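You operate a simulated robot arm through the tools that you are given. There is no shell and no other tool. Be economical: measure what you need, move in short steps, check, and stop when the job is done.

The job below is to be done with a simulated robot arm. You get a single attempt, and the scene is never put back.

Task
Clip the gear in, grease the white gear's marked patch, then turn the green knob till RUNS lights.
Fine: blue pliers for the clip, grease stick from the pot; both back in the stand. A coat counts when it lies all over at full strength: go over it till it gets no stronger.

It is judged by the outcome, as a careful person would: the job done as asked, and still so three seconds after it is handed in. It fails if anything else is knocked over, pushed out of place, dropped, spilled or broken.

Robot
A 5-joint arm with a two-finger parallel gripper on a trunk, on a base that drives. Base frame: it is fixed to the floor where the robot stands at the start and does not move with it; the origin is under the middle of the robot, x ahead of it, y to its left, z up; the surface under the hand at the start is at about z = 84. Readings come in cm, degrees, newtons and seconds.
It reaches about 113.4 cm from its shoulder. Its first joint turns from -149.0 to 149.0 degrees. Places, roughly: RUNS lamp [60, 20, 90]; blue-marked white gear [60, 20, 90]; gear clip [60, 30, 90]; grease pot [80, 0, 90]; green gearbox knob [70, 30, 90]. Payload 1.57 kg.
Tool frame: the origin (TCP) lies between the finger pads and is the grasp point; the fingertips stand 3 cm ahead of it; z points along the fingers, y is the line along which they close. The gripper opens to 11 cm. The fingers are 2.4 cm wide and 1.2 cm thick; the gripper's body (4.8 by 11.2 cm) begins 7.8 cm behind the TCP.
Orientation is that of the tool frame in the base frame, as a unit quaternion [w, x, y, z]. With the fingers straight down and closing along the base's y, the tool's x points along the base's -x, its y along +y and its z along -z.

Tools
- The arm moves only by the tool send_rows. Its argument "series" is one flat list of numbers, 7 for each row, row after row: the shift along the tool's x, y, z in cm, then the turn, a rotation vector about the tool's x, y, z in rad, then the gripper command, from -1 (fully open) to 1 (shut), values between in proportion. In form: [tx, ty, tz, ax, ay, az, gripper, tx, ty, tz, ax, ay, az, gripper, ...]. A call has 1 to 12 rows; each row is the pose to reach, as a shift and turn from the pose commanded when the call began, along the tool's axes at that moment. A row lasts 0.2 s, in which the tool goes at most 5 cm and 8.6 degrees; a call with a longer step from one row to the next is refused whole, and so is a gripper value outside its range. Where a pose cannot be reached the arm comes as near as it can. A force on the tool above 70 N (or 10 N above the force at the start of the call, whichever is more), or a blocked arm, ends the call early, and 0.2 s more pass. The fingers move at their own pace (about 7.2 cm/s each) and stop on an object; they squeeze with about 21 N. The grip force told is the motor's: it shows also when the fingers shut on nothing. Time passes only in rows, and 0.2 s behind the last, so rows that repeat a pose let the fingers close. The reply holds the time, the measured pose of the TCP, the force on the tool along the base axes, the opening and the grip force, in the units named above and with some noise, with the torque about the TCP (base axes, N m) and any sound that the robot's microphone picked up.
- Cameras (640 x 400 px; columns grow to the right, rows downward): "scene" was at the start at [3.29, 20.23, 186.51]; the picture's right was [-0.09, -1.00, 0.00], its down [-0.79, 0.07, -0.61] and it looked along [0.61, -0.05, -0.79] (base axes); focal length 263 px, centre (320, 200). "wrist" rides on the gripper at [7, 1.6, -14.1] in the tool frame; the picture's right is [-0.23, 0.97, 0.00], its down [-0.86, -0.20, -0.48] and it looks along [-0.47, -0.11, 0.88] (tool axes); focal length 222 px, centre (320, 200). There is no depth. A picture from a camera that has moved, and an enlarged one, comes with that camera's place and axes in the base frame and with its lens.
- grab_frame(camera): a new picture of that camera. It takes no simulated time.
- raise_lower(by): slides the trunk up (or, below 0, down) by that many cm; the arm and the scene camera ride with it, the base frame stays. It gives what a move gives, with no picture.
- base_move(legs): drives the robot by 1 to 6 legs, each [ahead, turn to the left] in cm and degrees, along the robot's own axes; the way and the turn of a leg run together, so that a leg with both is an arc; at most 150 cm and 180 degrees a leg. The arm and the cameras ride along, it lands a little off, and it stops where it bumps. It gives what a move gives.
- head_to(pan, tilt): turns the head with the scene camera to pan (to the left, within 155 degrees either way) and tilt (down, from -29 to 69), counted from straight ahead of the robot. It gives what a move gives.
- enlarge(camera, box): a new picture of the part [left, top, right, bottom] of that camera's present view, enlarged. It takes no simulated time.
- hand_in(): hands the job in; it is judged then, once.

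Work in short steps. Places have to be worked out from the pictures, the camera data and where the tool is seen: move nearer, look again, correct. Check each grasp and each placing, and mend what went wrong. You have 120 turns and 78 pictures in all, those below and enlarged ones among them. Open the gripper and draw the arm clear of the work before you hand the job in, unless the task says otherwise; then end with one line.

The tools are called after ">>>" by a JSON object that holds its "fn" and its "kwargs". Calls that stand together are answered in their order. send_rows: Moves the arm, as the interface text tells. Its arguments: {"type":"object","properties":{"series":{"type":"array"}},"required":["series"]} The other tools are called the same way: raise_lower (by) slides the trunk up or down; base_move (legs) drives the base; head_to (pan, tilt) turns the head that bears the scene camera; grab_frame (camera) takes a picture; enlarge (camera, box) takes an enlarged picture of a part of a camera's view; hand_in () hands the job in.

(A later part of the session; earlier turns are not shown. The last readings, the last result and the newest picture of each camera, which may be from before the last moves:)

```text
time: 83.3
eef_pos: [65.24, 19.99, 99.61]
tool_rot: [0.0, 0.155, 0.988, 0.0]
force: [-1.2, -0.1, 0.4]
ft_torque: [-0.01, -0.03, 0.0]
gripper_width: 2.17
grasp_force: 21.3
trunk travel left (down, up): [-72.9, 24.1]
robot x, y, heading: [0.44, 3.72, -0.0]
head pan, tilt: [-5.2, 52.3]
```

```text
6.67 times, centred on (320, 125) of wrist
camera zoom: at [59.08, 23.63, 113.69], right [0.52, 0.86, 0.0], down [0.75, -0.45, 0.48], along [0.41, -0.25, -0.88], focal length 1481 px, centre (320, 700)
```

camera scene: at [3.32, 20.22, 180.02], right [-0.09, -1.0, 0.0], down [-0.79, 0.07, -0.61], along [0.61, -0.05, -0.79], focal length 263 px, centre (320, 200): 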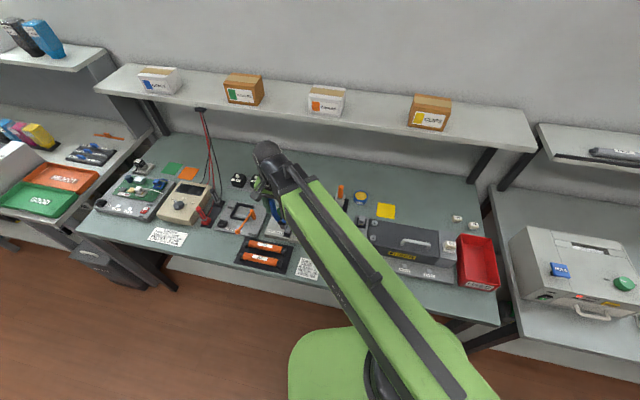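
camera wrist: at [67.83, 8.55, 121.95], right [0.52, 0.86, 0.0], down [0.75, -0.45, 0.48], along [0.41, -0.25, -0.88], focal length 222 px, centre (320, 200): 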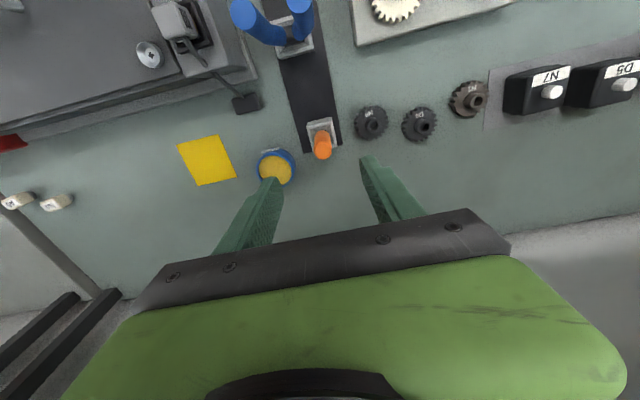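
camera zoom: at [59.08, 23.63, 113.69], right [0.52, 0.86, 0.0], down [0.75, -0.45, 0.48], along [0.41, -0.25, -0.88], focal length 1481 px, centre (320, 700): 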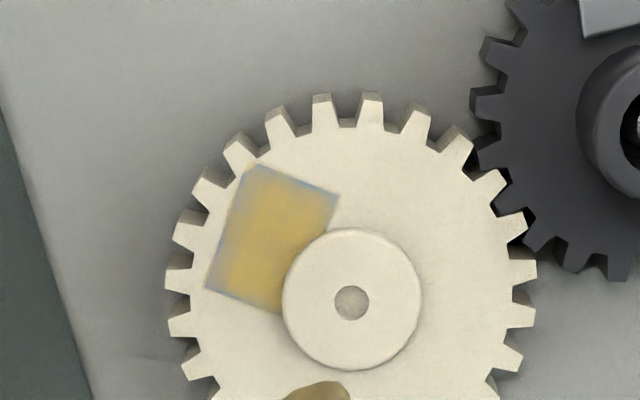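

The gear stayed put; centre is saturated but rims are still fainter. I redip the stick before the rim passes.

>>> {"fn": "raise_lower", "kwargs": {"by": 4.6}}

>>> {"fn": "send_rows", "kwargs": {"series": [-2.5, -2.93, 0, 0, 0, 0, 1, -5.01, -5.87, 0, 0, 0, 0, 1, -7.52, -8.8, 0, 0, 0, 0, 1, -10.02, -11.74, 0, 0, 0, 0, 1, -12.53, -14.67, 0, 0, 0, 0, 1, -15.03, -17.6, 0, 0, 0, 0, 1, -17.54, -20.54, 0, 0, 0, 0, 1, -17.54, -20.54, 0, 0, 0, 0, 1]}}

>>> {"fn": "raise_lower", "kwargs": {"by": -8.7}}

>>> {"fn": "raise_lower", "kwargs": {"by": -0.2}}

>>> {"fn": "enlarge", "kwargs": {"camera": "wrist", "box": [260, 110, 380, 200]}}

```text
time: 84.2
eef_pos: [65.22, 20.02, 104.25]
tool_rot: [0.0, 0.155, 0.988, 0.0]
force: [0.0, 0.0, -1.1]
ft_torque: [0.03, 0.01, 0.0]
gripper_width: 2.16
grasp_force: 21.2
trunk travel left (down, up): [-77.5, 19.5]
robot x, y, heading: [0.71, 3.81, 0.2]
head pan, tilt: [-5.2, 52.3]
```

```text
time: 86.0
eef_pos: [75.76, -5.02, 104.4]
tool_rot: [0.0, 0.155, 0.988, -0.001]
force: [0.6, 0.4, -0.1]
ft_torque: [0.0, -0.02, -0.04]
gripper_width: 2.16
grasp_force: 21.1
trunk travel left (down, up): [-77.5, 19.5]
robot x, y, heading: [0.79, 3.91, 0.1]
head pan, tilt: [-5.2, 52.3]
```

```text
time: 87.2
eef_pos: [75.47, -4.96, 95.62]
tool_rot: [0.001, 0.155, 0.988, 0.0]
force: [0.2, 0.7, -1.3]
ft_torque: [0.01, -0.01, -0.01]
gripper_width: 2.16
grasp_force: 21.1
trunk travel left (down, up): [-68.8, 28.2]
robot x, y, heading: [0.35, 3.69, 0.1]
head pan, tilt: [-5.2, 52.3]
```

```text
time: 87.8
eef_pos: [75.37, -5.01, 95.49]
tool_rot: [0.002, 0.156, 0.988, 0.0]
force: [0.7, 0.4, -0.5]
ft_torque: [-0.02, -0.01, -0.02]
gripper_width: 2.16
grasp_force: 20.9
trunk travel left (down, up): [-68.6, 28.4]
robot x, y, heading: [0.84, 4.03, -0.2]
head pan, tilt: [-5.2, 52.3]
```

```text
4.44 times, centred on (320, 155) of wrist
camera zoom: at [69.29, -1.29, 109.59], right [0.52, 0.86, 0.0], down [0.75, -0.45, 0.48], along [0.41, -0.25, -0.88], focal length 987 px, centre (320, 400)
```

zoom: 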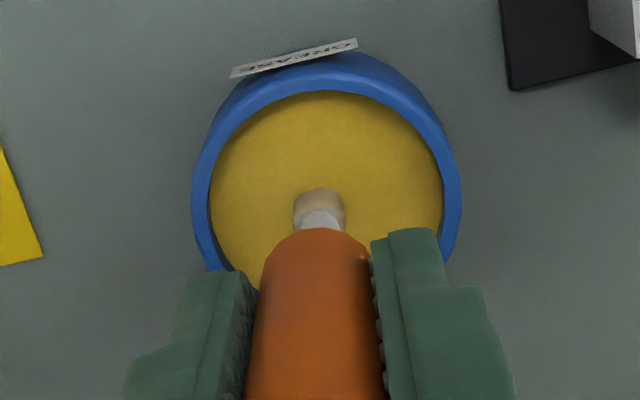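

The tip does look depleted (pale against the grease). Press further in until contact.

>>> {"fn": "raise_lower", "kwargs": {"by": -0.2}}

>>> {"fn": "raise_lower", "kwargs": {"by": -0.15}}

>>> {"fn": "send_rows", "kwargs": {"series": [0.3, 0, 0, 0, 0, 0, 1, 0, 0.3, 0, 0, 0, 0, 1, -0.3, 0, 0, 0, 0, 0, 1, 0, 0, 0, 0, 0, 0, 1]}}

>>> {"fn": "enlarge", "kwargs": {"camera": "wrist", "box": [260, 110, 380, 200]}}

```text
time: 88.3
eef_pos: [75.49, -5.06, 95.3]
tool_rot: [0.001, 0.156, 0.988, 0.0]
force: [-0.2, 0.9, 0.1]
ft_torque: [0.02, 0.01, -0.04]
gripper_width: 2.16
grasp_force: 20.8
trunk travel left (down, up): [-68.4, 28.6]
robot x, y, heading: [0.27, 4.13, 0.3]
head pan, tilt: [-5.2, 52.3]
```

```text
time: 88.8
eef_pos: [75.59, -5.0, 95.03]
tool_rot: [0.001, 0.156, 0.988, -0.001]
force: [-0.3, 1.0, 18.7]
ft_torque: [0.05, 0.03, 0.0]
gripper_width: 2.15
grasp_force: 21.2
trunk travel left (down, up): [-68.3, 28.7]
robot x, y, heading: [0.45, 4.05, 0.1]
head pan, tilt: [-5.2, 52.3]
```

```text
time: 89.8
eef_pos: [75.56, -4.86, 94.9]
tool_rot: [0.001, 0.156, 0.988, 0.001]
force: [-2.5, 0.2, 6.5]
ft_torque: [0.05, 0.21, 0.01]
gripper_width: 2.19
grasp_force: 20.7
trunk travel left (down, up): [-68.3, 28.7]
robot x, y, heading: [0.38, 4.32, 0.2]
head pan, tilt: [-5.2, 52.3]
```

```text
4.44 times, centred on (320, 155) of wrist
camera zoom: at [69.47, -1.1, 109.09], right [0.52, 0.86, 0.0], down [0.75, -0.45, 0.48], along [0.41, -0.25, -0.88], focal length 987 px, centre (320, 400)
```

zoom: 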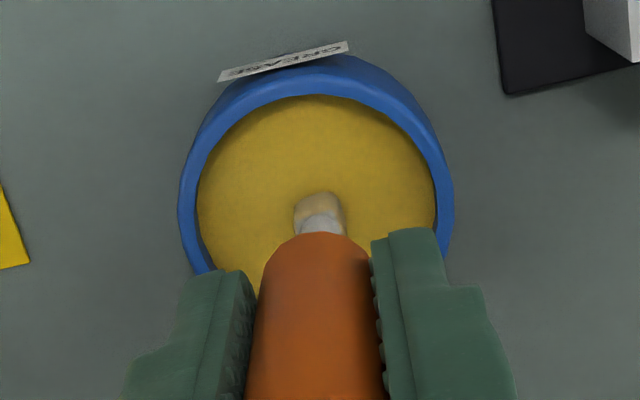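

Recharged with firm contact. Return to the patch (positions recomputed from last look) and redo the radial strokes including the rims.

>>> {"fn": "raise_lower", "kwargs": {"by": 9.2}}

>>> {"fn": "send_rows", "kwargs": {"series": [2.73, 2.64, 0, 0, 0, 0, 1, 5.46, 5.28, 0, 0, 0, 0, 1, 8.19, 7.92, 0, 0, 0, 0, 1, 10.91, 10.55, 0, 0, 0, 0, 1, 13.64, 13.19, 0, 0, 0, 0, 1, 16.37, 15.83, 0, 0, 0, 0, 1, 19.1, 18.47, 0, 0, 0, 0, 1, 19.1, 18.47, 0, 0, 0, 0, 1]}}

>>> {"fn": "raise_lower", "kwargs": {"by": -7.6}}

>>> {"fn": "raise_lower", "kwargs": {"by": -0.15}}

>>> {"fn": "enlarge", "kwargs": {"camera": "wrist", "box": [270, 110, 370, 190]}}

```text
time: 91.1
eef_pos: [75.67, -5.05, 104.31]
tool_rot: [0.001, 0.157, 0.988, -0.001]
force: [0.9, 0.1, 0.2]
ft_torque: [0.05, 0.02, 0.03]
gripper_width: 2.19
grasp_force: 21.3
trunk travel left (down, up): [-77.5, 19.5]
robot x, y, heading: [0.32, 3.93, -0.1]
head pan, tilt: [-5.2, 52.3]
```

```text
time: 92.9
eef_pos: [63.12, 18.69, 104.17]
tool_rot: [0.0, 0.156, 0.988, 0.001]
force: [0.6, 0.2, -1.3]
ft_torque: [-0.04, 0.0, 0.01]
gripper_width: 2.17
grasp_force: 20.7
trunk travel left (down, up): [-77.5, 19.5]
robot x, y, heading: [0.55, 4.4, 0.2]
head pan, tilt: [-5.2, 52.3]
```

```text
time: 94.0
eef_pos: [63.05, 18.66, 96.52]
tool_rot: [0.0, 0.155, 0.988, 0.001]
force: [-0.1, -0.7, -0.5]
ft_torque: [0.02, -0.03, 0.0]
gripper_width: 2.17
grasp_force: 20.7
trunk travel left (down, up): [-69.9, 27.1]
robot x, y, heading: [0.54, 3.65, 0.1]
head pan, tilt: [-5.2, 52.3]
```

```text
time: 94.5
eef_pos: [63.1, 18.6, 96.5]
tool_rot: [0.001, 0.155, 0.988, 0.0]
force: [2.0, -0.2, 12.4]
ft_torque: [0.09, -0.14, -0.05]
gripper_width: 2.17
grasp_force: 21.4
trunk travel left (down, up): [-69.7, 27.3]
robot x, y, heading: [0.28, 4.08, -0.2]
head pan, tilt: [-5.2, 52.3]
```

```text
5.00 times, centred on (320, 150) of wrist
camera zoom: at [56.92, 22.3, 110.54], right [0.52, 0.86, 0.0], down [0.75, -0.45, 0.48], along [0.41, -0.25, -0.88], focal length 1111 px, centre (320, 450)
```

zoom: 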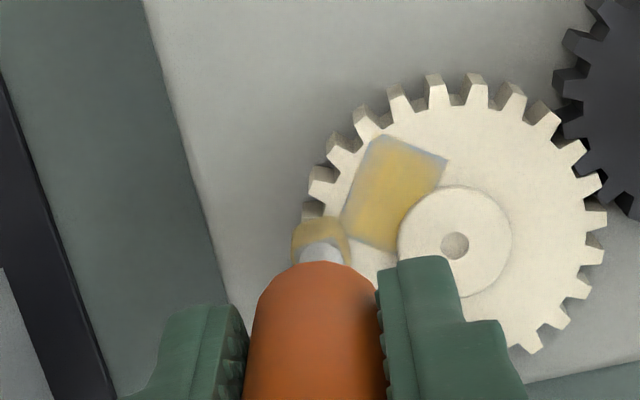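

The tip sits ~0.4 cm short of the patch's first corner, so earlier strokes were biased. Correct and run six strokes across the whole patch.

>>> {"fn": "raise_lower", "kwargs": {"by": 0.6}}

>>> {"fn": "send_rows", "kwargs": {"series": [0.19, 0.38, 0, 0, 0, 0, 1, 0.19, 0.38, 0, 0, 0, 0, 1]}}

>>> {"fn": "raise_lower", "kwargs": {"by": -0.57}}

>>> {"fn": "send_rows", "kwargs": {"series": [-0.43, 0.55, 0, 0, 0, 0, 1, -0.85, 1.1, 0, 0, 0, 0, 1, -0.43, 0.55, 0, 0, 0, 0, 1, 0, 0, 0, 0, 0, 0, 1, -0.43, 0.55, 0, 0, 0, 0, 1, -0.85, 1.1, 0, 0, 0, 0, 1, -0.43, 0.55, 0, 0, 0, 0, 1, 0, 0, 0, 0, 0, 0, 1]}}

>>> {"fn": "raise_lower", "kwargs": {"by": 0.6}}

>>> {"fn": "send_rows", "kwargs": {"series": [0.32, 0.24, 0, 0, 0, 0, 1, 0.32, 0.24, 0, 0, 0, 0, 1]}}

>>> {"fn": "raise_lower", "kwargs": {"by": -0.6}}

>>> {"fn": "send_rows", "kwargs": {"series": [-0.43, 0.55, 0, 0, 0, 0, 1, -0.85, 1.1, 0, 0, 0, 0, 1, -0.43, 0.55, 0, 0, 0, 0, 1, 0, 0, 0, 0, 0, 0, 1, -0.43, 0.55, 0, 0, 0, 0, 1, -0.85, 1.1, 0, 0, 0, 0, 1, -0.43, 0.55, 0, 0, 0, 0, 1, 0, 0, 0, 0, 0, 0, 1]}}

>>> {"fn": "raise_lower", "kwargs": {"by": 0.6}}

>>> {"fn": "send_rows", "kwargs": {"series": [0.32, 0.24, 0, 0, 0, 0, 1, 0.32, 0.24, 0, 0, 0, 0, 1]}}

>>> {"fn": "raise_lower", "kwargs": {"by": -0.6}}

>>> {"fn": "send_rows", "kwargs": {"series": [-0.43, 0.55, 0, 0, 0, 0, 1, -0.85, 1.1, 0, 0, 0, 0, 1, -0.43, 0.55, 0, 0, 0, 0, 1, 0, 0, 0, 0, 0, 0, 1, -0.43, 0.55, 0, 0, 0, 0, 1, -0.85, 1.1, 0, 0, 0, 0, 1, -0.43, 0.55, 0, 0, 0, 0, 1, 0, 0, 0, 0, 0, 0, 1]}}

>>> {"fn": "enlarge", "kwargs": {"camera": "wrist", "box": [270, 110, 370, 190]}}

```text
time: 95.0
eef_pos: [63.07, 18.65, 97.05]
tool_rot: [0.001, 0.156, 0.988, 0.0]
force: [-0.1, -0.6, -0.8]
ft_torque: [-0.02, -0.03, -0.01]
gripper_width: 2.15
grasp_force: 21.3
trunk travel left (down, up): [-70.3, 26.7]
robot x, y, heading: [0.61, 3.97, 0.3]
head pan, tilt: [-5.2, 52.3]
```

```text
time: 95.7
eef_pos: [63.01, 19.0, 97.04]
tool_rot: [0.0, 0.156, 0.988, 0.0]
force: [-0.4, -0.1, 0.0]
ft_torque: [-0.01, -0.01, 0.02]
gripper_width: 2.18
grasp_force: 21.3
trunk travel left (down, up): [-70.3, 26.7]
robot x, y, heading: [0.42, 3.85, 0.2]
head pan, tilt: [-5.2, 52.3]
```

```text
time: 96.2
eef_pos: [62.92, 19.07, 96.54]
tool_rot: [0.0, 0.155, 0.988, 0.0]
force: [-1.0, 0.4, 6.2]
ft_torque: [0.0, 0.0, -0.01]
gripper_width: 2.18
grasp_force: 20.3
trunk travel left (down, up): [-69.7, 27.3]
robot x, y, heading: [0.02, 4.41, 0.3]
head pan, tilt: [-5.2, 52.3]
```

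```text
time: 98.0
eef_pos: [62.96, 19.05, 96.43]
tool_rot: [0.0, 0.155, 0.988, -0.001]
force: [0.8, 1.2, 6.9]
ft_torque: [0.08, -0.09, 0.0]
gripper_width: 2.16
grasp_force: 21.1
trunk travel left (down, up): [-69.7, 27.3]
robot x, y, heading: [0.02, 4.18, 0.1]
head pan, tilt: [-5.2, 52.3]
```

```text
time: 98.5
eef_pos: [63.06, 19.07, 97.02]
tool_rot: [0.0, 0.156, 0.988, 0.001]
force: [-0.7, 0.3, -0.8]
ft_torque: [0.02, 0.0, 0.0]
gripper_width: 2.17
grasp_force: 20.4
trunk travel left (down, up): [-70.3, 26.7]
robot x, y, heading: [0.52, 3.76, 0.0]
head pan, tilt: [-5.2, 52.3]
```

```text
time: 99.2
eef_pos: [62.76, 19.34, 97.01]
tool_rot: [0.0, 0.156, 0.988, 0.0]
force: [0.1, 0.7, -0.8]
ft_torque: [0.01, 0.01, 0.0]
gripper_width: 2.16
grasp_force: 22.0
trunk travel left (down, up): [-70.3, 26.7]
robot x, y, heading: [0.42, 3.92, 0.2]
head pan, tilt: [-5.2, 52.3]
```

```text
time: 99.7
eef_pos: [62.87, 19.4, 96.42]
tool_rot: [0.001, 0.155, 0.988, 0.001]
force: [-0.7, 0.2, 4.0]
ft_torque: [-0.03, 0.05, 0.02]
gripper_width: 2.17
grasp_force: 21.1
trunk travel left (down, up): [-69.7, 27.3]
robot x, y, heading: [0.05, 4.17, 0.2]
head pan, tilt: [-5.2, 52.3]
```

```text
time: 101.5
eef_pos: [62.83, 19.35, 96.38]
tool_rot: [0.0, 0.156, 0.988, 0.0]
force: [0.8, 1.4, 5.5]
ft_torque: [0.08, -0.03, -0.03]
gripper_width: 2.19
grasp_force: 21.1
trunk travel left (down, up): [-69.7, 27.3]
robot x, y, heading: [0.15, 3.8, 0.1]
head pan, tilt: [-5.2, 52.3]
```

```text
time: 102.0
eef_pos: [62.92, 19.41, 96.98]
tool_rot: [0.0, 0.155, 0.988, 0.0]
force: [0.6, -0.9, 0.2]
ft_torque: [0.01, 0.04, 0.04]
gripper_width: 2.18
grasp_force: 20.7
trunk travel left (down, up): [-70.3, 26.7]
robot x, y, heading: [0.53, 3.87, -0.2]
head pan, tilt: [-5.2, 52.3]
```

```text
time: 102.7
eef_pos: [62.6, 19.61, 97.07]
tool_rot: [0.0, 0.155, 0.988, 0.0]
force: [0.3, -0.2, -1.1]
ft_torque: [-0.02, 0.03, -0.05]
gripper_width: 2.17
grasp_force: 21.1
trunk travel left (down, up): [-70.3, 26.7]
robot x, y, heading: [0.05, 3.93, -0.1]
head pan, tilt: [-5.2, 52.3]
```

```text
time: 103.2
eef_pos: [62.65, 19.71, 96.48]
tool_rot: [0.0, 0.155, 0.988, 0.001]
force: [-1.5, -0.4, 4.4]
ft_torque: [-0.01, 0.12, 0.0]
gripper_width: 2.16
grasp_force: 21.3
trunk travel left (down, up): [-69.7, 27.3]
robot x, y, heading: [-0.01, 3.93, 0.4]
head pan, tilt: [-5.2, 52.3]
```

```text
time: 105.0
eef_pos: [62.64, 19.65, 96.47]
tool_rot: [0.0, 0.156, 0.988, 0.0]
force: [1.0, 0.7, 4.8]
ft_torque: [0.06, 0.0, 0.04]
gripper_width: 2.18
grasp_force: 21.2
trunk travel left (down, up): [-69.7, 27.3]
robot x, y, heading: [0.34, 4.22, 0.0]
head pan, tilt: [-5.2, 52.3]
```

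```text
5.00 times, centred on (320, 150) of wrist
camera zoom: at [56.58, 23.35, 110.53], right [0.52, 0.86, 0.0], down [0.75, -0.45, 0.48], along [0.41, -0.25, -0.88], focal length 1111 px, centre (320, 450)
```

zoom: 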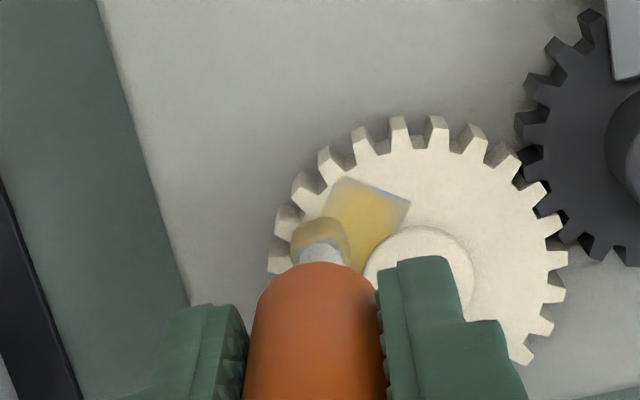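

Lower-left part is now strong. Three more double strokes toward the P2–P3 edge.

>>> {"fn": "raise_lower", "kwargs": {"by": 0.6}}

>>> {"fn": "send_rows", "kwargs": {"series": [0.34, 0.24, 0, 0, 0, 0, 1, 0.34, 0.24, 0, 0, 0, 0, 1]}}

>>> {"fn": "raise_lower", "kwargs": {"by": -0.6}}

>>> {"fn": "send_rows", "kwargs": {"series": [-0.43, 0.55, 0, 0, 0, 0, 1, -0.85, 1.1, 0, 0, 0, 0, 1, -0.43, 0.55, 0, 0, 0, 0, 1, 0, 0, 0, 0, 0, 0, 1, -0.43, 0.55, 0, 0, 0, 0, 1, -0.85, 1.1, 0, 0, 0, 0, 1, -0.43, 0.55, 0, 0, 0, 0, 1, 0, 0, 0, 0, 0, 0, 1]}}

>>> {"fn": "raise_lower", "kwargs": {"by": 0.6}}

>>> {"fn": "send_rows", "kwargs": {"series": [0.32, 0.24, 0, 0, 0, 0, 1, 0.32, 0.24, 0, 0, 0, 0, 1]}}

>>> {"fn": "raise_lower", "kwargs": {"by": -0.6}}

>>> {"fn": "send_rows", "kwargs": {"series": [-0.43, 0.55, 0, 0, 0, 0, 1, -0.85, 1.1, 0, 0, 0, 0, 1, -0.43, 0.55, 0, 0, 0, 0, 1, 0, 0, 0, 0, 0, 0, 1, -0.43, 0.55, 0, 0, 0, 0, 1, -0.85, 1.1, 0, 0, 0, 0, 1, -0.43, 0.55, 0, 0, 0, 0, 1, 0, 0, 0, 0, 0, 0, 1]}}

>>> {"fn": "raise_lower", "kwargs": {"by": 0.6}}

>>> {"fn": "send_rows", "kwargs": {"series": [0.32, 0.26, 0, 0, 0, 0, 1, 0.32, 0.26, 0, 0, 0, 0, 1]}}

>>> {"fn": "raise_lower", "kwargs": {"by": -0.6}}

>>> {"fn": "send_rows", "kwargs": {"series": [-0.43, 0.55, 0, 0, 0, 0, 1, -0.85, 1.1, 0, 0, 0, 0, 1, -0.43, 0.55, 0, 0, 0, 0, 1, 0, 0, 0, 0, 0, 0, 1, -0.43, 0.55, 0, 0, 0, 0, 1, -0.85, 1.1, 0, 0, 0, 0, 1, -0.43, 0.55, 0, 0, 0, 0, 1, 0, 0, 0, 0, 0, 0, 1]}}

>>> {"fn": "raise_lower", "kwargs": {"by": 3}}

>>> {"fn": "send_rows", "kwargs": {"series": [-2.7, -0.6, 0, 0, 0, 0, 1, -2.7, -0.6, 0, 0, 0, 0, 1]}}

>>> {"fn": "enlarge", "kwargs": {"camera": "wrist", "box": [290, 95, 350, 145]}}

```text
time: 105.5
eef_pos: [62.73, 19.6, 97.01]
tool_rot: [0.0, 0.156, 0.988, 0.0]
force: [0.2, -0.8, 0.2]
ft_torque: [-0.02, 0.01, -0.03]
gripper_width: 2.19
grasp_force: 20.9
trunk travel left (down, up): [-70.3, 26.7]
robot x, y, heading: [0.9, 3.77, 0.3]
head pan, tilt: [-5.2, 52.3]
```

```text
time: 106.2
eef_pos: [62.49, 20.05, 96.96]
tool_rot: [0.0, 0.156, 0.988, -0.001]
force: [-0.3, -0.7, 0.1]
ft_torque: [0.03, -0.02, -0.02]
gripper_width: 2.18
grasp_force: 21.3
trunk travel left (down, up): [-70.3, 26.7]
robot x, y, heading: [0.63, 3.72, 0.2]
head pan, tilt: [-5.2, 52.3]
```

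```text
time: 106.7
eef_pos: [62.39, 19.93, 96.45]
tool_rot: [0.0, 0.156, 0.988, 0.001]
force: [-0.5, 0.2, 2.7]
ft_torque: [-0.01, 0.11, -0.02]
gripper_width: 2.16
grasp_force: 21.2
trunk travel left (down, up): [-69.7, 27.3]
robot x, y, heading: [0.31, 4.05, -0.1]
head pan, tilt: [-5.2, 52.3]
```

```text
time: 108.5
eef_pos: [62.58, 20.01, 96.5]
tool_rot: [0.001, 0.156, 0.988, 0.0]
force: [0.3, 0.6, 3.1]
ft_torque: [0.04, 0.04, 0.02]
gripper_width: 2.16
grasp_force: 21.2
trunk travel left (down, up): [-69.7, 27.3]
robot x, y, heading: [0.59, 3.93, 0.2]
head pan, tilt: [-5.2, 52.3]
```

```text
time: 109.0
eef_pos: [62.53, 20.04, 97.09]
tool_rot: [0.0, 0.156, 0.988, 0.0]
force: [-0.6, -0.8, 0.1]
ft_torque: [-0.01, 0.04, 0.04]
gripper_width: 2.19
grasp_force: 21.4
trunk travel left (down, up): [-70.3, 26.7]
robot x, y, heading: [0.34, 4.03, 0.0]
head pan, tilt: [-5.2, 52.3]
```

```text
time: 109.7
eef_pos: [62.38, 20.41, 97.04]
tool_rot: [-0.001, 0.155, 0.988, 0.0]
force: [0.0, -0.3, 0.1]
ft_torque: [0.05, -0.03, -0.01]
gripper_width: 2.18
grasp_force: 21.2
trunk travel left (down, up): [-70.3, 26.7]
robot x, y, heading: [0.57, 4.02, -0.1]
head pan, tilt: [-5.2, 52.3]
```

```text
time: 110.2
eef_pos: [62.27, 20.45, 96.58]
tool_rot: [0.0, 0.155, 0.988, -0.001]
force: [-1.2, 0.2, 1.9]
ft_torque: [-0.01, 0.08, 0.01]
gripper_width: 2.17
grasp_force: 21.3
trunk travel left (down, up): [-69.7, 27.3]
robot x, y, heading: [0.1, 3.7, 0.0]
head pan, tilt: [-5.2, 52.3]
```

```text
time: 112.0
eef_pos: [62.21, 20.23, 96.48]
tool_rot: [-0.001, 0.156, 0.988, 0.001]
force: [-0.5, 0.5, 2.0]
ft_torque: [0.0, 0.04, 0.02]
gripper_width: 2.18
grasp_force: 21.5
trunk travel left (down, up): [-69.7, 27.3]
robot x, y, heading: [0.3, 3.81, 0.1]
head pan, tilt: [-5.2, 52.3]
```

```text
time: 112.5
eef_pos: [62.23, 20.25, 96.99]
tool_rot: [0.001, 0.156, 0.988, 0.0]
force: [1.1, -0.3, -0.1]
ft_torque: [-0.01, 0.01, 0.02]
gripper_width: 2.15
grasp_force: 21.1
trunk travel left (down, up): [-70.3, 26.7]
robot x, y, heading: [0.26, 4.37, 0.2]
head pan, tilt: [-5.2, 52.3]
```

```text
time: 113.2
eef_pos: [62.01, 20.74, 97.08]
tool_rot: [0.0, 0.156, 0.988, 0.0]
force: [-0.4, 0.6, -0.8]
ft_torque: [-0.02, -0.02, -0.02]
gripper_width: 2.18
grasp_force: 20.9
trunk travel left (down, up): [-70.3, 26.7]
robot x, y, heading: [0.33, 3.57, 0.2]
head pan, tilt: [-5.2, 52.3]
```

```text
time: 113.7
eef_pos: [61.95, 20.67, 96.52]
tool_rot: [0.0, 0.156, 0.988, 0.0]
force: [-0.8, -0.2, 2.1]
ft_torque: [-0.02, 0.06, 0.02]
gripper_width: 2.16
grasp_force: 20.9
trunk travel left (down, up): [-69.7, 27.3]
robot x, y, heading: [0.35, 4.19, 0.2]
head pan, tilt: [-5.2, 52.3]
```

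```text
time: 115.5
eef_pos: [62.09, 20.66, 96.38]
tool_rot: [0.0, 0.156, 0.988, 0.0]
force: [-1.3, 0.2, 2.3]
ft_torque: [0.01, 0.06, 0.03]
gripper_width: 2.15
grasp_force: 21.1
trunk travel left (down, up): [-69.7, 27.3]
robot x, y, heading: [0.01, 3.98, -0.1]
head pan, tilt: [-5.2, 52.3]
```

```text
time: 116.2
eef_pos: [62.07, 20.57, 99.52]
tool_rot: [-0.001, 0.156, 0.988, 0.0]
force: [-0.1, -0.2, -0.9]
ft_torque: [-0.03, 0.01, 0.05]
gripper_width: 2.17
grasp_force: 21.0
trunk travel left (down, up): [-72.7, 24.3]
robot x, y, heading: [0.41, 3.84, 0.2]
head pan, tilt: [-5.2, 52.3]
```

```text
time: 116.8
eef_pos: [64.37, 19.23, 99.35]
tool_rot: [0.0, 0.155, 0.988, 0.0]
force: [-0.7, -0.1, 0.4]
ft_torque: [0.0, -0.01, 0.0]
gripper_width: 2.15
grasp_force: 21.4
trunk travel left (down, up): [-72.7, 24.3]
robot x, y, heading: [0.48, 4.08, -0.1]
head pan, tilt: [-5.2, 52.3]
```

```text
8.00 times, centred on (320, 120) of wrist
camera zoom: at [58.32, 22.86, 113.52], right [0.52, 0.86, 0.0], down [0.75, -0.45, 0.48], along [0.41, -0.25, -0.88], focal length 1777 px, centre (320, 840)
```

zoom: 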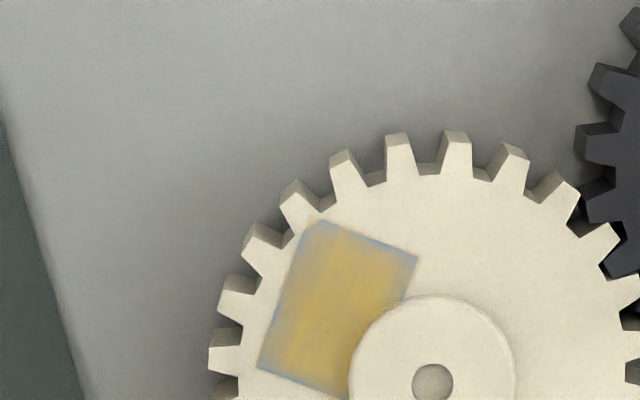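

Nearly uniform; only thin rims remain fainter. One more recharge, then a final round that overlaps the rims.

>>> {"fn": "raise_lower", "kwargs": {"by": 4.8}}

>>> {"fn": "send_rows", "kwargs": {"series": [-2.57, -2.76, 0, 0, 0, 0, 1, -5.14, -5.53, 0, 0, 0, 0, 1, -7.71, -8.29, 0, 0, 0, 0, 1, -10.28, -11.06, 0, 0, 0, 0, 1, -12.85, -13.82, 0, 0, 0, 0, 1, -15.42, -16.59, 0, 0, 0, 0, 1, -17.99, -19.35, 0, 0, 0, 0, 1, -17.99, -19.35, 0, 0, 0, 0, 1]}}

>>> {"fn": "raise_lower", "kwargs": {"by": -9.15}}

>>> {"fn": "raise_lower", "kwargs": {"by": -0.15}}

>>> {"fn": "raise_lower", "kwargs": {"by": -0.15}}

```text
time: 117.8
eef_pos: [64.44, 19.25, 104.27]
tool_rot: [0.001, 0.155, 0.988, -0.001]
force: [-0.1, 0.1, 0.0]
ft_torque: [0.0, 0.0, 0.0]
gripper_width: 2.17
grasp_force: 20.9
trunk travel left (down, up): [-77.5, 19.5]
robot x, y, heading: [0.6, 3.92, -0.2]
head pan, tilt: [-5.2, 52.3]
```

```text
time: 119.5
eef_pos: [75.56, -4.81, 104.24]
tool_rot: [0.0, 0.156, 0.988, 0.0]
force: [-0.2, 0.3, 0.8]
ft_torque: [0.0, 0.0, 0.01]
gripper_width: 2.14
grasp_force: 20.8
trunk travel left (down, up): [-77.5, 19.5]
robot x, y, heading: [0.3, 4.25, 0.3]
head pan, tilt: [-5.2, 52.3]
```

```text
time: 120.8
eef_pos: [75.52, -4.79, 95.06]
tool_rot: [0.0, 0.155, 0.988, 0.0]
force: [0.0, -0.5, 0.5]
ft_torque: [-0.01, -0.01, 0.01]
gripper_width: 2.13
grasp_force: 21.1
trunk travel left (down, up): [-68.4, 28.6]
robot x, y, heading: [0.38, 4.4, 0.1]
head pan, tilt: [-5.2, 52.3]
```

```text
time: 121.3
eef_pos: [75.54, -4.77, 95.01]
tool_rot: [0.0, 0.156, 0.988, 0.0]
force: [0.2, -0.2, -0.1]
ft_torque: [-0.01, 0.02, -0.03]
gripper_width: 2.15
grasp_force: 21.2
trunk travel left (down, up): [-68.2, 28.8]
robot x, y, heading: [0.78, 4.34, 0.2]
head pan, tilt: [-5.2, 52.3]
```

```text
time: 121.8
eef_pos: [75.57, -4.78, 94.96]
tool_rot: [0.002, 0.156, 0.988, -0.001]
force: [2.0, 1.2, 18.0]
ft_torque: [0.03, -0.16, 0.0]
gripper_width: 2.18
grasp_force: 20.5
trunk travel left (down, up): [-68.1, 28.9]
robot x, y, heading: [0.56, 4.37, 0.1]
head pan, tilt: [-5.2, 52.3]
```

Recharged. Return to the first corner of the patch and touch down.

>>> {"fn": "send_rows", "kwargs": {"series": [0.3, 0, 0, 0, 0, 0, 1, -0.2, 0.2, 0, 0, 0, 0, 1, 0, 0, 0, 0, 0, 0, 1]}}

>>> {"fn": "raise_lower", "kwargs": {"by": 9.4}}

>>> {"fn": "send_rows", "kwargs": {"series": [2.74, 2.67, 0, 0, 0, 0, 1, 5.49, 5.33, 0, 0, 0, 0, 1, 8.23, 8.0, 0, 0, 0, 0, 1, 10.97, 10.66, 0, 0, 0, 0, 1, 13.71, 13.33, 0, 0, 0, 0, 1, 16.46, 16.0, 0, 0, 0, 0, 1, 19.2, 18.66, 0, 0, 0, 0, 1, 19.2, 18.66, 0, 0, 0, 0, 1]}}

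>>> {"fn": "raise_lower", "kwargs": {"by": -7.75}}

>>> {"fn": "raise_lower", "kwargs": {"by": -0.1}}

>>> {"fn": "enlarge", "kwargs": {"camera": "wrist", "box": [290, 115, 360, 170]}}

```text
time: 122.6
eef_pos: [75.58, -4.68, 94.87]
tool_rot: [-0.001, 0.155, 0.988, 0.001]
force: [-0.5, 3.2, 6.7]
ft_torque: [0.25, -0.02, -0.02]
gripper_width: 2.18
grasp_force: 21.2
trunk travel left (down, up): [-68.1, 28.9]
robot x, y, heading: [0.19, 3.83, -0.0]
head pan, tilt: [-5.2, 52.3]
```

```text
time: 123.9
eef_pos: [75.69, -4.83, 104.16]
tool_rot: [0.001, 0.156, 0.988, 0.001]
force: [1.3, -0.3, -0.9]
ft_torque: [-0.03, 0.01, -0.01]
gripper_width: 2.14
grasp_force: 21.0
trunk travel left (down, up): [-77.5, 19.5]
robot x, y, heading: [0.65, 3.54, -0.1]
head pan, tilt: [-5.2, 52.3]
```

```text
time: 125.7
eef_pos: [62.83, 19.1, 104.17]
tool_rot: [0.0, 0.157, 0.988, 0.0]
force: [-0.1, -0.4, -0.8]
ft_torque: [0.0, -0.04, -0.02]
gripper_width: 2.16
grasp_force: 21.1
trunk travel left (down, up): [-77.5, 19.5]
robot x, y, heading: [0.55, 3.97, 0.0]
head pan, tilt: [-5.2, 52.3]
```

```text
time: 126.9
eef_pos: [62.98, 19.1, 96.44]
tool_rot: [0.001, 0.157, 0.988, 0.0]
force: [0.4, 0.2, 0.1]
ft_torque: [-0.01, 0.0, 0.02]
gripper_width: 2.18
grasp_force: 20.7
trunk travel left (down, up): [-69.7, 27.3]
robot x, y, heading: [0.44, 3.64, -0.0]
head pan, tilt: [-5.2, 52.3]
```

```text
time: 127.4
eef_pos: [63.01, 19.09, 96.36]
tool_rot: [0.0, 0.156, 0.988, -0.001]
force: [0.7, -1.0, -0.6]
ft_torque: [0.01, -0.04, 0.01]
gripper_width: 2.18
grasp_force: 21.3
trunk travel left (down, up): [-69.6, 27.4]
robot x, y, heading: [0.21, 4.0, 0.2]
head pan, tilt: [-5.2, 52.3]
```

```text
7.27 times, centred on (325, 142) of wrist
camera zoom: at [56.82, 22.73, 110.42], right [0.52, 0.86, 0.0], down [0.75, -0.45, 0.48], along [0.41, -0.25, -0.88], focal length 1615 px, centre (284, 618)
```

zoom: 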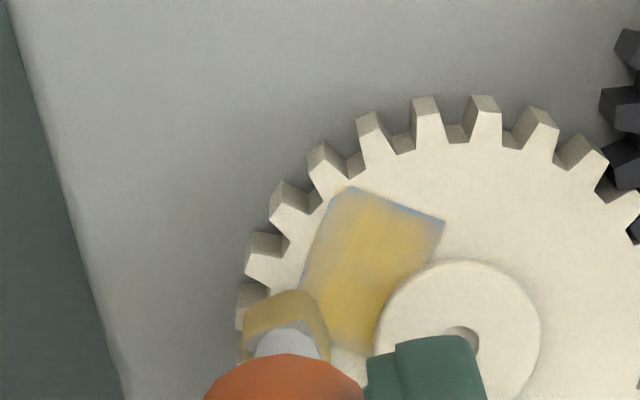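

Tip overlaps the first corner region. Reposition slightly outside the corner, press a touch lower, and make seven double strokes over the full patch.

>>> {"fn": "raise_lower", "kwargs": {"by": 0.5}}

>>> {"fn": "send_rows", "kwargs": {"series": [-0.34, -0.5, 0, 0, 0, 0, 1, -0.34, -0.5, 0, 0, 0, 0, 1]}}

>>> {"fn": "raise_lower", "kwargs": {"by": -0.65}}

>>> {"fn": "send_rows", "kwargs": {"series": [-0.42, 0.65, 0, 0, 0, 0, 1, -0.84, 1.3, 0, 0, 0, 0, 1, -0.42, 0.65, 0, 0, 0, 0, 1, 0, 0, 0, 0, 0, 0, 1, -0.42, 0.65, 0, 0, 0, 0, 1, -0.84, 1.3, 0, 0, 0, 0, 1, -0.42, 0.65, 0, 0, 0, 0, 1, 0, 0, 0, 0, 0, 0, 1]}}

>>> {"fn": "raise_lower", "kwargs": {"by": 0.5}}

>>> {"fn": "send_rows", "kwargs": {"series": [0.3, 0.26, 0, 0, 0, 0, 1, 0.3, 0.26, 0, 0, 0, 0, 1]}}

>>> {"fn": "raise_lower", "kwargs": {"by": -0.5}}

>>> {"fn": "send_rows", "kwargs": {"series": [-0.42, 0.65, 0, 0, 0, 0, 1, -0.84, 1.3, 0, 0, 0, 0, 1, -0.42, 0.65, 0, 0, 0, 0, 1, 0, 0, 0, 0, 0, 0, 1, -0.42, 0.65, 0, 0, 0, 0, 1, -0.84, 1.3, 0, 0, 0, 0, 1, -0.42, 0.65, 0, 0, 0, 0, 1, 0, 0, 0, 0, 0, 0, 1]}}

>>> {"fn": "raise_lower", "kwargs": {"by": 0.5}}

>>> {"fn": "send_rows", "kwargs": {"series": [0.3, 0.26, 0, 0, 0, 0, 1, 0.3, 0.26, 0, 0, 0, 0, 1]}}

>>> {"fn": "raise_lower", "kwargs": {"by": -0.5}}

>>> {"fn": "send_rows", "kwargs": {"series": [-0.42, 0.65, 0, 0, 0, 0, 1, -0.84, 1.3, 0, 0, 0, 0, 1, -0.42, 0.65, 0, 0, 0, 0, 1, 0, 0, 0, 0, 0, 0, 1, -0.42, 0.65, 0, 0, 0, 0, 1, -0.84, 1.3, 0, 0, 0, 0, 1, -0.42, 0.65, 0, 0, 0, 0, 1, 0, 0, 0, 0, 0, 0, 1]}}

>>> {"fn": "enlarge", "kwargs": {"camera": "wrist", "box": [290, 115, 360, 170]}}

```text
time: 127.9
eef_pos: [62.94, 19.0, 96.88]
tool_rot: [0.0, 0.156, 0.988, 0.0]
force: [0.3, 0.7, 0.6]
ft_torque: [0.0, 0.02, 0.01]
gripper_width: 2.17
grasp_force: 21.2
trunk travel left (down, up): [-70.1, 26.9]
robot x, y, heading: [0.16, 3.95, 0.0]
head pan, tilt: [-5.2, 52.3]
```

```text
time: 128.5
eef_pos: [63.15, 18.52, 96.9]
tool_rot: [0.0, 0.155, 0.988, 0.0]
force: [0.0, -0.1, -0.4]
ft_torque: [-0.02, 0.01, 0.01]
gripper_width: 2.17
grasp_force: 21.0
trunk travel left (down, up): [-70.1, 26.9]
robot x, y, heading: [0.56, 3.77, -0.0]
head pan, tilt: [-5.2, 52.3]
```

```text
time: 129.1
eef_pos: [63.1, 18.54, 96.24]
tool_rot: [0.001, 0.156, 0.988, 0.0]
force: [1.0, 0.9, 10.7]
ft_torque: [0.09, -0.02, 0.0]
gripper_width: 2.17
grasp_force: 21.1
trunk travel left (down, up): [-69.5, 27.5]
robot x, y, heading: [0.26, 3.51, 0.2]
head pan, tilt: [-5.2, 52.3]
```

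```text
time: 130.9
eef_pos: [63.02, 18.53, 96.24]
tool_rot: [0.001, 0.155, 0.988, 0.0]
force: [2.7, 2.0, 13.3]
ft_torque: [0.18, -0.18, -0.02]
gripper_width: 2.17
grasp_force: 20.7
trunk travel left (down, up): [-69.5, 27.5]
robot x, y, heading: [0.29, 3.74, 0.2]
head pan, tilt: [-5.2, 52.3]
```

```text
time: 131.4
eef_pos: [63.14, 18.4, 96.72]
tool_rot: [0.0, 0.156, 0.988, 0.0]
force: [0.2, -0.9, 0.7]
ft_torque: [-0.01, 0.0, -0.04]
gripper_width: 2.2
grasp_force: 20.5
trunk travel left (down, up): [-70.0, 27.0]
robot x, y, heading: [0.27, 3.79, 0.3]
head pan, tilt: [-5.2, 52.3]
```

```text
time: 132.0
eef_pos: [62.94, 18.73, 96.66]
tool_rot: [0.0, 0.156, 0.988, 0.0]
force: [1.0, -0.7, -1.5]
ft_torque: [0.0, 0.0, -0.03]
gripper_width: 2.19
grasp_force: 21.4
trunk travel left (down, up): [-70.0, 27.0]
robot x, y, heading: [0.42, 3.97, 0.3]
head pan, tilt: [-5.2, 52.3]
```

```text
time: 132.5
eef_pos: [63.03, 18.76, 96.25]
tool_rot: [0.001, 0.156, 0.988, 0.0]
force: [1.2, 0.7, 8.2]
ft_torque: [0.07, -0.01, -0.01]
gripper_width: 2.17
grasp_force: 20.8
trunk travel left (down, up): [-69.5, 27.5]
robot x, y, heading: [0.2, 3.85, 0.1]
head pan, tilt: [-5.2, 52.3]
```

```text
time: 134.3
eef_pos: [63.06, 18.77, 96.18]
tool_rot: [0.0, 0.156, 0.988, 0.0]
force: [2.0, 1.8, 8.7]
ft_torque: [0.14, -0.09, -0.01]
gripper_width: 2.18
grasp_force: 20.8
trunk travel left (down, up): [-69.5, 27.5]
robot x, y, heading: [0.42, 3.37, 0.1]
head pan, tilt: [-5.2, 52.3]
```

```text
time: 134.9
eef_pos: [62.88, 18.69, 96.75]
tool_rot: [0.0, 0.156, 0.988, 0.0]
force: [-0.3, 0.0, -0.3]
ft_torque: [0.01, 0.01, 0.01]
gripper_width: 2.19
grasp_force: 20.8
trunk travel left (down, up): [-70.0, 27.0]
robot x, y, heading: [0.35, 4.25, -0.1]
head pan, tilt: [-5.2, 52.3]
```

```text
time: 135.5
eef_pos: [62.78, 19.2, 96.7]
tool_rot: [0.0, 0.156, 0.988, 0.0]
force: [0.2, 0.7, -0.3]
ft_torque: [-0.01, -0.04, -0.02]
gripper_width: 2.18
grasp_force: 20.5
trunk travel left (down, up): [-70.0, 27.0]
robot x, y, heading: [0.24, 3.76, 0.2]
head pan, tilt: [-5.2, 52.3]
```

```text
time: 136.0
eef_pos: [62.69, 19.11, 96.15]
tool_rot: [0.001, 0.155, 0.988, 0.0]
force: [-0.1, -0.1, 6.5]
ft_torque: [0.05, 0.0, 0.06]
gripper_width: 2.16
grasp_force: 20.9
trunk travel left (down, up): [-69.5, 27.5]
robot x, y, heading: [0.7, 3.9, 0.3]
head pan, tilt: [-5.2, 52.3]
```

```text
time: 137.8
eef_pos: [62.7, 19.14, 96.28]
tool_rot: [-0.001, 0.156, 0.988, 0.0]
force: [0.2, 0.9, 7.7]
ft_torque: [0.08, -0.07, 0.02]
gripper_width: 2.16
grasp_force: 20.9
trunk travel left (down, up): [-69.5, 27.5]
robot x, y, heading: [0.43, 3.99, -0.0]
head pan, tilt: [-5.2, 52.3]
```

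```text
7.27 times, centred on (325, 142) of wrist
camera zoom: at [56.59, 22.73, 110.28], right [0.52, 0.86, 0.0], down [0.75, -0.45, 0.48], along [0.41, -0.25, -0.88], focal length 1615 px, centre (284, 618)
```

zoom: 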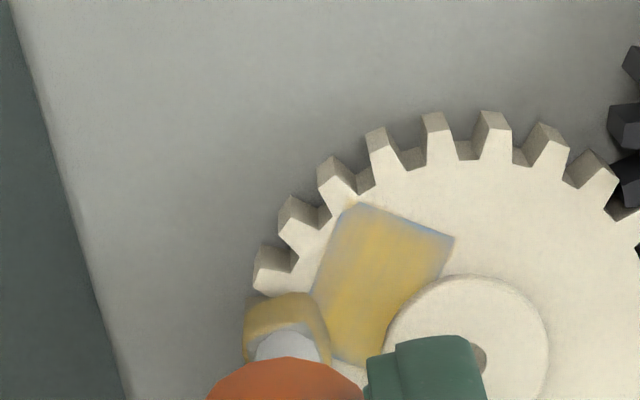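

Now the near half is good; I continue with five strokes to the other edge, corrected 0.25 cm inward.

>>> {"fn": "raise_lower", "kwargs": {"by": 0.5}}

>>> {"fn": "send_rows", "kwargs": {"series": [0.06, 0.34, 0, 0, 0, 0, 1, 0.06, 0.34, 0, 0, 0, 0, 1]}}

>>> {"fn": "raise_lower", "kwargs": {"by": -0.5}}

>>> {"fn": "send_rows", "kwargs": {"series": [-0.43, 0.62, 0, 0, 0, 0, 1, -0.86, 1.23, 0, 0, 0, 0, 1, -0.43, 0.62, 0, 0, 0, 0, 1, 0, 0, 0, 0, 0, 0, 1, -0.43, 0.62, 0, 0, 0, 0, 1, -0.86, 1.23, 0, 0, 0, 0, 1, -0.43, 0.62, 0, 0, 0, 0, 1, 0, 0, 0, 0, 0, 0, 1]}}

>>> {"fn": "raise_lower", "kwargs": {"by": 0.5}}

>>> {"fn": "send_rows", "kwargs": {"series": [0.33, 0.23, 0, 0, 0, 0, 1, 0.33, 0.23, 0, 0, 0, 0, 1]}}

>>> {"fn": "raise_lower", "kwargs": {"by": -0.5}}

>>> {"fn": "send_rows", "kwargs": {"series": [-0.43, 0.62, 0, 0, 0, 0, 1, -0.86, 1.23, 0, 0, 0, 0, 1, -0.43, 0.62, 0, 0, 0, 0, 1, 0, 0, 0, 0, 0, 0, 1, -0.43, 0.62, 0, 0, 0, 0, 1, -0.86, 1.23, 0, 0, 0, 0, 1, -0.43, 0.62, 0, 0, 0, 0, 1, 0, 0, 0, 0, 0, 0, 1]}}

>>> {"fn": "raise_lower", "kwargs": {"by": 0.5}}

>>> {"fn": "send_rows", "kwargs": {"series": [0.33, 0.23, 0, 0, 0, 0, 1, 0.33, 0.23, 0, 0, 0, 0, 1]}}

>>> {"fn": "raise_lower", "kwargs": {"by": -0.52}}

>>> {"fn": "send_rows", "kwargs": {"series": [-0.43, 0.62, 0, 0, 0, 0, 1, -0.86, 1.23, 0, 0, 0, 0, 1, -0.43, 0.62, 0, 0, 0, 0, 1, 0, 0, 0, 0, 0, 0, 1, -0.43, 0.62, 0, 0, 0, 0, 1, -0.86, 1.23, 0, 0, 0, 0, 1, -0.43, 0.62, 0, 0, 0, 0, 1, 0, 0, 0, 0, 0, 0, 1]}}

>>> {"fn": "raise_lower", "kwargs": {"by": 0.5}}

>>> {"fn": "send_rows", "kwargs": {"series": [0.33, 0.23, 0, 0, 0, 0, 1, 0.33, 0.23, 0, 0, 0, 0, 1]}}

>>> {"fn": "raise_lower", "kwargs": {"by": -0.52}}

>>> {"fn": "send_rows", "kwargs": {"series": [-0.43, 0.62, 0, 0, 0, 0, 1, -0.86, 1.23, 0, 0, 0, 0, 1, -0.43, 0.62, 0, 0, 0, 0, 1, 0, 0, 0, 0, 0, 0, 1, -0.43, 0.62, 0, 0, 0, 0, 1, -0.86, 1.23, 0, 0, 0, 0, 1, -0.43, 0.62, 0, 0, 0, 0, 1, 0, 0, 0, 0, 0, 0, 1]}}

>>> {"fn": "raise_lower", "kwargs": {"by": 0.5}}

>>> {"fn": "send_rows", "kwargs": {"series": [0.28, 0.22, 0, 0, 0, 0, 1, 0.28, 0.22, 0, 0, 0, 0, 1]}}

>>> {"fn": "raise_lower", "kwargs": {"by": -0.5}}

>>> {"fn": "send_rows", "kwargs": {"series": [-0.43, 0.62, 0, 0, 0, 0, 1, -0.86, 1.23, 0, 0, 0, 0, 1, -0.43, 0.62, 0, 0, 0, 0, 1, 0, 0, 0, 0, 0, 0, 1, -0.43, 0.62, 0, 0, 0, 0, 1, -0.86, 1.23, 0, 0, 0, 0, 1, -0.43, 0.62, 0, 0, 0, 0, 1, 0, 0, 0, 0, 0, 0, 1]}}

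>>> {"fn": "raise_lower", "kwargs": {"by": 3}}

>>> {"fn": "send_rows", "kwargs": {"series": [-2.7, -1.0, 0, 0, 0, 0, 1, -2.7, -1.0, 0, 0, 0, 0, 1]}}

>>> {"fn": "enlarge", "kwargs": {"camera": "wrist", "box": [290, 95, 350, 145]}}

```text
time: 138.4
eef_pos: [62.69, 19.09, 96.71]
tool_rot: [0.001, 0.156, 0.988, 0.0]
force: [0.1, 0.2, 0.2]
ft_torque: [-0.01, 0.01, 0.0]
gripper_width: 2.19
grasp_force: 20.7
trunk travel left (down, up): [-70.0, 27.0]
robot x, y, heading: [0.2, 4.14, 0.1]
head pan, tilt: [-5.2, 52.3]
```

```text
time: 139.0
eef_pos: [62.75, 19.53, 96.72]
tool_rot: [0.001, 0.156, 0.988, 0.0]
force: [1.1, -0.5, 0.0]
ft_torque: [0.01, 0.01, 0.01]
gripper_width: 2.18
grasp_force: 21.4
trunk travel left (down, up): [-70.0, 27.0]
robot x, y, heading: [0.56, 3.9, 0.2]
head pan, tilt: [-5.2, 52.3]
```

```text
time: 139.5
eef_pos: [62.68, 19.51, 96.17]
tool_rot: [0.0, 0.156, 0.988, 0.0]
force: [0.3, 0.6, 5.1]
ft_torque: [0.03, 0.04, -0.04]
gripper_width: 2.16
grasp_force: 21.1
trunk travel left (down, up): [-69.5, 27.5]
robot x, y, heading: [0.25, 4.12, 0.0]
head pan, tilt: [-5.2, 52.3]
```

```text
time: 141.3
eef_pos: [62.66, 19.42, 96.17]
tool_rot: [0.0, 0.157, 0.988, 0.0]
force: [1.2, 0.6, 3.9]
ft_torque: [0.06, -0.04, 0.0]
gripper_width: 2.16
grasp_force: 20.8
trunk travel left (down, up): [-69.5, 27.5]
robot x, y, heading: [0.37, 4.21, -0.2]
head pan, tilt: [-5.2, 52.3]
```

```text
time: 141.8
eef_pos: [62.75, 19.5, 96.73]
tool_rot: [0.0, 0.156, 0.988, 0.0]
force: [-0.3, -0.1, 0.1]
ft_torque: [-0.03, -0.01, 0.02]
gripper_width: 2.19
grasp_force: 20.8
trunk travel left (down, up): [-70.0, 27.0]
robot x, y, heading: [0.34, 3.77, 0.1]
head pan, tilt: [-5.2, 52.3]
```

```text
time: 142.4
eef_pos: [62.51, 19.81, 96.74]
tool_rot: [0.001, 0.156, 0.988, 0.0]
force: [-0.1, -0.3, 0.1]
ft_torque: [-0.02, 0.02, 0.01]
gripper_width: 2.19
grasp_force: 20.5
trunk travel left (down, up): [-70.0, 27.0]
robot x, y, heading: [0.25, 3.82, -0.0]
head pan, tilt: [-5.2, 52.3]
```

```text
time: 143.0
eef_pos: [62.37, 19.7, 96.21]
tool_rot: [0.0, 0.155, 0.988, 0.0]
force: [-1.0, -0.1, 4.1]
ft_torque: [0.01, 0.06, 0.02]
gripper_width: 2.19
grasp_force: 20.9
trunk travel left (down, up): [-69.5, 27.5]
robot x, y, heading: [0.61, 4.44, 0.2]
head pan, tilt: [-5.2, 52.3]
```

```text
time: 144.8
eef_pos: [62.38, 19.74, 96.27]
tool_rot: [0.0, 0.156, 0.988, 0.0]
force: [0.6, 0.1, 4.5]
ft_torque: [0.07, 0.01, 0.0]
gripper_width: 2.16
grasp_force: 20.7
trunk travel left (down, up): [-69.5, 27.5]
robot x, y, heading: [0.39, 3.98, -0.2]
head pan, tilt: [-5.2, 52.3]
```

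```text
time: 145.3
eef_pos: [62.42, 19.74, 96.71]
tool_rot: [-0.001, 0.156, 0.988, 0.0]
force: [0.5, 0.4, -0.4]
ft_torque: [-0.01, 0.03, 0.01]
gripper_width: 2.16
grasp_force: 21.1
trunk travel left (down, up): [-70.0, 27.0]
robot x, y, heading: [0.4, 3.84, 0.1]
head pan, tilt: [-5.2, 52.3]
```

```text
time: 145.9
eef_pos: [62.16, 19.94, 96.67]
tool_rot: [-0.001, 0.155, 0.988, 0.0]
force: [-0.3, -0.4, 0.2]
ft_torque: [0.03, -0.04, -0.02]
gripper_width: 2.18
grasp_force: 21.2
trunk travel left (down, up): [-70.0, 27.0]
robot x, y, heading: [0.42, 3.54, 0.0]
head pan, tilt: [-5.2, 52.3]
```

```text
time: 146.5
eef_pos: [62.25, 20.09, 96.2]
tool_rot: [0.0, 0.155, 0.988, -0.001]
force: [-0.6, 0.5, 5.7]
ft_torque: [0.01, 0.06, 0.01]
gripper_width: 2.17
grasp_force: 21.2
trunk travel left (down, up): [-69.5, 27.5]
robot x, y, heading: [0.36, 4.08, -0.2]
head pan, tilt: [-5.2, 52.3]
```

```text
time: 148.3
eef_pos: [62.15, 20.06, 96.26]
tool_rot: [0.0, 0.156, 0.988, 0.001]
force: [1.5, 1.0, 7.0]
ft_torque: [0.07, -0.07, 0.0]
gripper_width: 2.17
grasp_force: 21.7
trunk travel left (down, up): [-69.5, 27.5]
robot x, y, heading: [0.43, 4.08, -0.0]
head pan, tilt: [-5.2, 52.3]
```

```text
time: 148.8
eef_pos: [62.36, 19.95, 96.64]
tool_rot: [0.0, 0.156, 0.988, 0.0]
force: [-1.0, -0.7, -1.0]
ft_torque: [-0.01, 0.02, 0.01]
gripper_width: 2.17
grasp_force: 21.1
trunk travel left (down, up): [-70.0, 27.0]
robot x, y, heading: [0.38, 3.6, -0.1]
head pan, tilt: [-5.2, 52.3]
```

```text
time: 149.4
eef_pos: [62.13, 20.35, 96.68]
tool_rot: [0.0, 0.155, 0.988, 0.0]
force: [-0.6, 0.1, -0.5]
ft_torque: [-0.02, -0.02, -0.01]
gripper_width: 2.15
grasp_force: 20.8
trunk travel left (down, up): [-70.0, 27.0]
robot x, y, heading: [0.23, 3.81, 0.2]
head pan, tilt: [-5.2, 52.3]
```

```text
time: 149.9
eef_pos: [61.9, 20.34, 96.25]
tool_rot: [0.0, 0.155, 0.988, 0.0]
force: [-0.7, 0.3, 7.3]
ft_torque: [0.02, 0.02, -0.01]
gripper_width: 2.16
grasp_force: 20.9
trunk travel left (down, up): [-69.5, 27.5]
robot x, y, heading: [0.29, 4.14, 0.3]
head pan, tilt: [-5.2, 52.3]
```

```text
time: 151.7
eef_pos: [62.03, 20.27, 96.1]
tool_rot: [-0.001, 0.156, 0.988, 0.0]
force: [1.9, 0.9, 8.5]
ft_torque: [0.1, -0.07, 0.01]
gripper_width: 2.17
grasp_force: 21.3
trunk travel left (down, up): [-69.5, 27.5]
robot x, y, heading: [0.24, 4.05, 0.1]
head pan, tilt: [-5.2, 52.3]
```

```text
time: 152.3
eef_pos: [61.97, 20.27, 96.65]
tool_rot: [0.0, 0.156, 0.988, 0.001]
force: [0.6, 0.8, -0.1]
ft_torque: [-0.01, 0.02, 0.0]
gripper_width: 2.17
grasp_force: 21.0
trunk travel left (down, up): [-70.0, 27.0]
robot x, y, heading: [0.53, 4.23, -0.2]
head pan, tilt: [-5.2, 52.3]
```

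```text
time: 152.9
eef_pos: [61.82, 20.67, 96.69]
tool_rot: [0.0, 0.156, 0.988, 0.0]
force: [-0.4, -0.1, -0.5]
ft_torque: [0.03, 0.03, 0.03]
gripper_width: 2.16
grasp_force: 20.9
trunk travel left (down, up): [-70.0, 27.0]
robot x, y, heading: [0.33, 3.77, -0.0]
head pan, tilt: [-5.2, 52.3]
```

```text
time: 153.4
eef_pos: [61.75, 20.51, 96.18]
tool_rot: [0.0, 0.155, 0.988, 0.0]
force: [0.1, 0.8, 5.8]
ft_torque: [0.06, 0.07, -0.02]
gripper_width: 2.16
grasp_force: 20.9
trunk travel left (down, up): [-69.5, 27.5]
robot x, y, heading: [0.26, 4.07, 0.2]
head pan, tilt: [-5.2, 52.3]
```

```text
time: 155.2
eef_pos: [61.89, 20.37, 96.14]
tool_rot: [0.0, 0.155, 0.988, 0.0]
force: [1.4, 0.3, 6.4]
ft_torque: [0.11, -0.05, 0.01]
gripper_width: 2.17
grasp_force: 21.5
trunk travel left (down, up): [-69.5, 27.5]
robot x, y, heading: [0.41, 3.87, 0.0]
head pan, tilt: [-5.2, 52.3]
```

```text
time: 156.0
eef_pos: [61.89, 20.59, 99.22]
tool_rot: [0.0, 0.155, 0.988, -0.001]
force: [0.8, 0.1, -0.6]
ft_torque: [0.01, 0.01, 0.0]
gripper_width: 2.17
grasp_force: 20.7
trunk travel left (down, up): [-72.5, 24.5]
robot x, y, heading: [0.56, 3.82, 0.2]
head pan, tilt: [-5.2, 52.3]
```

```text
time: 156.6
eef_pos: [64.15, 18.83, 99.09]
tool_rot: [0.0, 0.156, 0.988, 0.0]
force: [-0.6, -0.1, -0.9]
ft_torque: [0.01, 0.0, 0.04]
gripper_width: 2.18
grasp_force: 20.8
trunk travel left (down, up): [-72.5, 24.5]
robot x, y, heading: [0.33, 4.32, -0.0]
head pan, tilt: [-5.2, 52.3]
```

```text
8.00 times, centred on (320, 120) of wrist
camera zoom: at [58.04, 22.47, 113.23], right [0.52, 0.86, 0.0], down [0.75, -0.45, 0.48], along [0.41, -0.25, -0.88], focal length 1777 px, centre (320, 840)
```

zoom: 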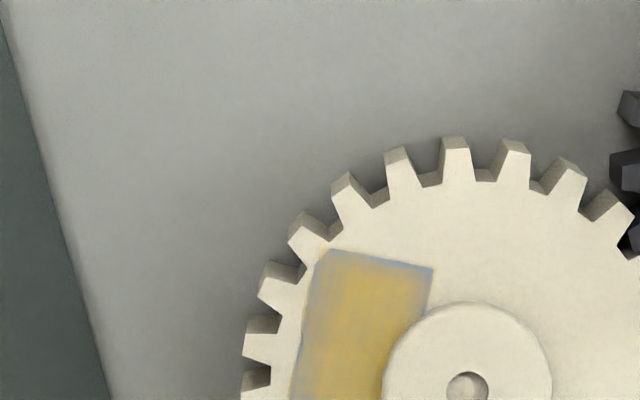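

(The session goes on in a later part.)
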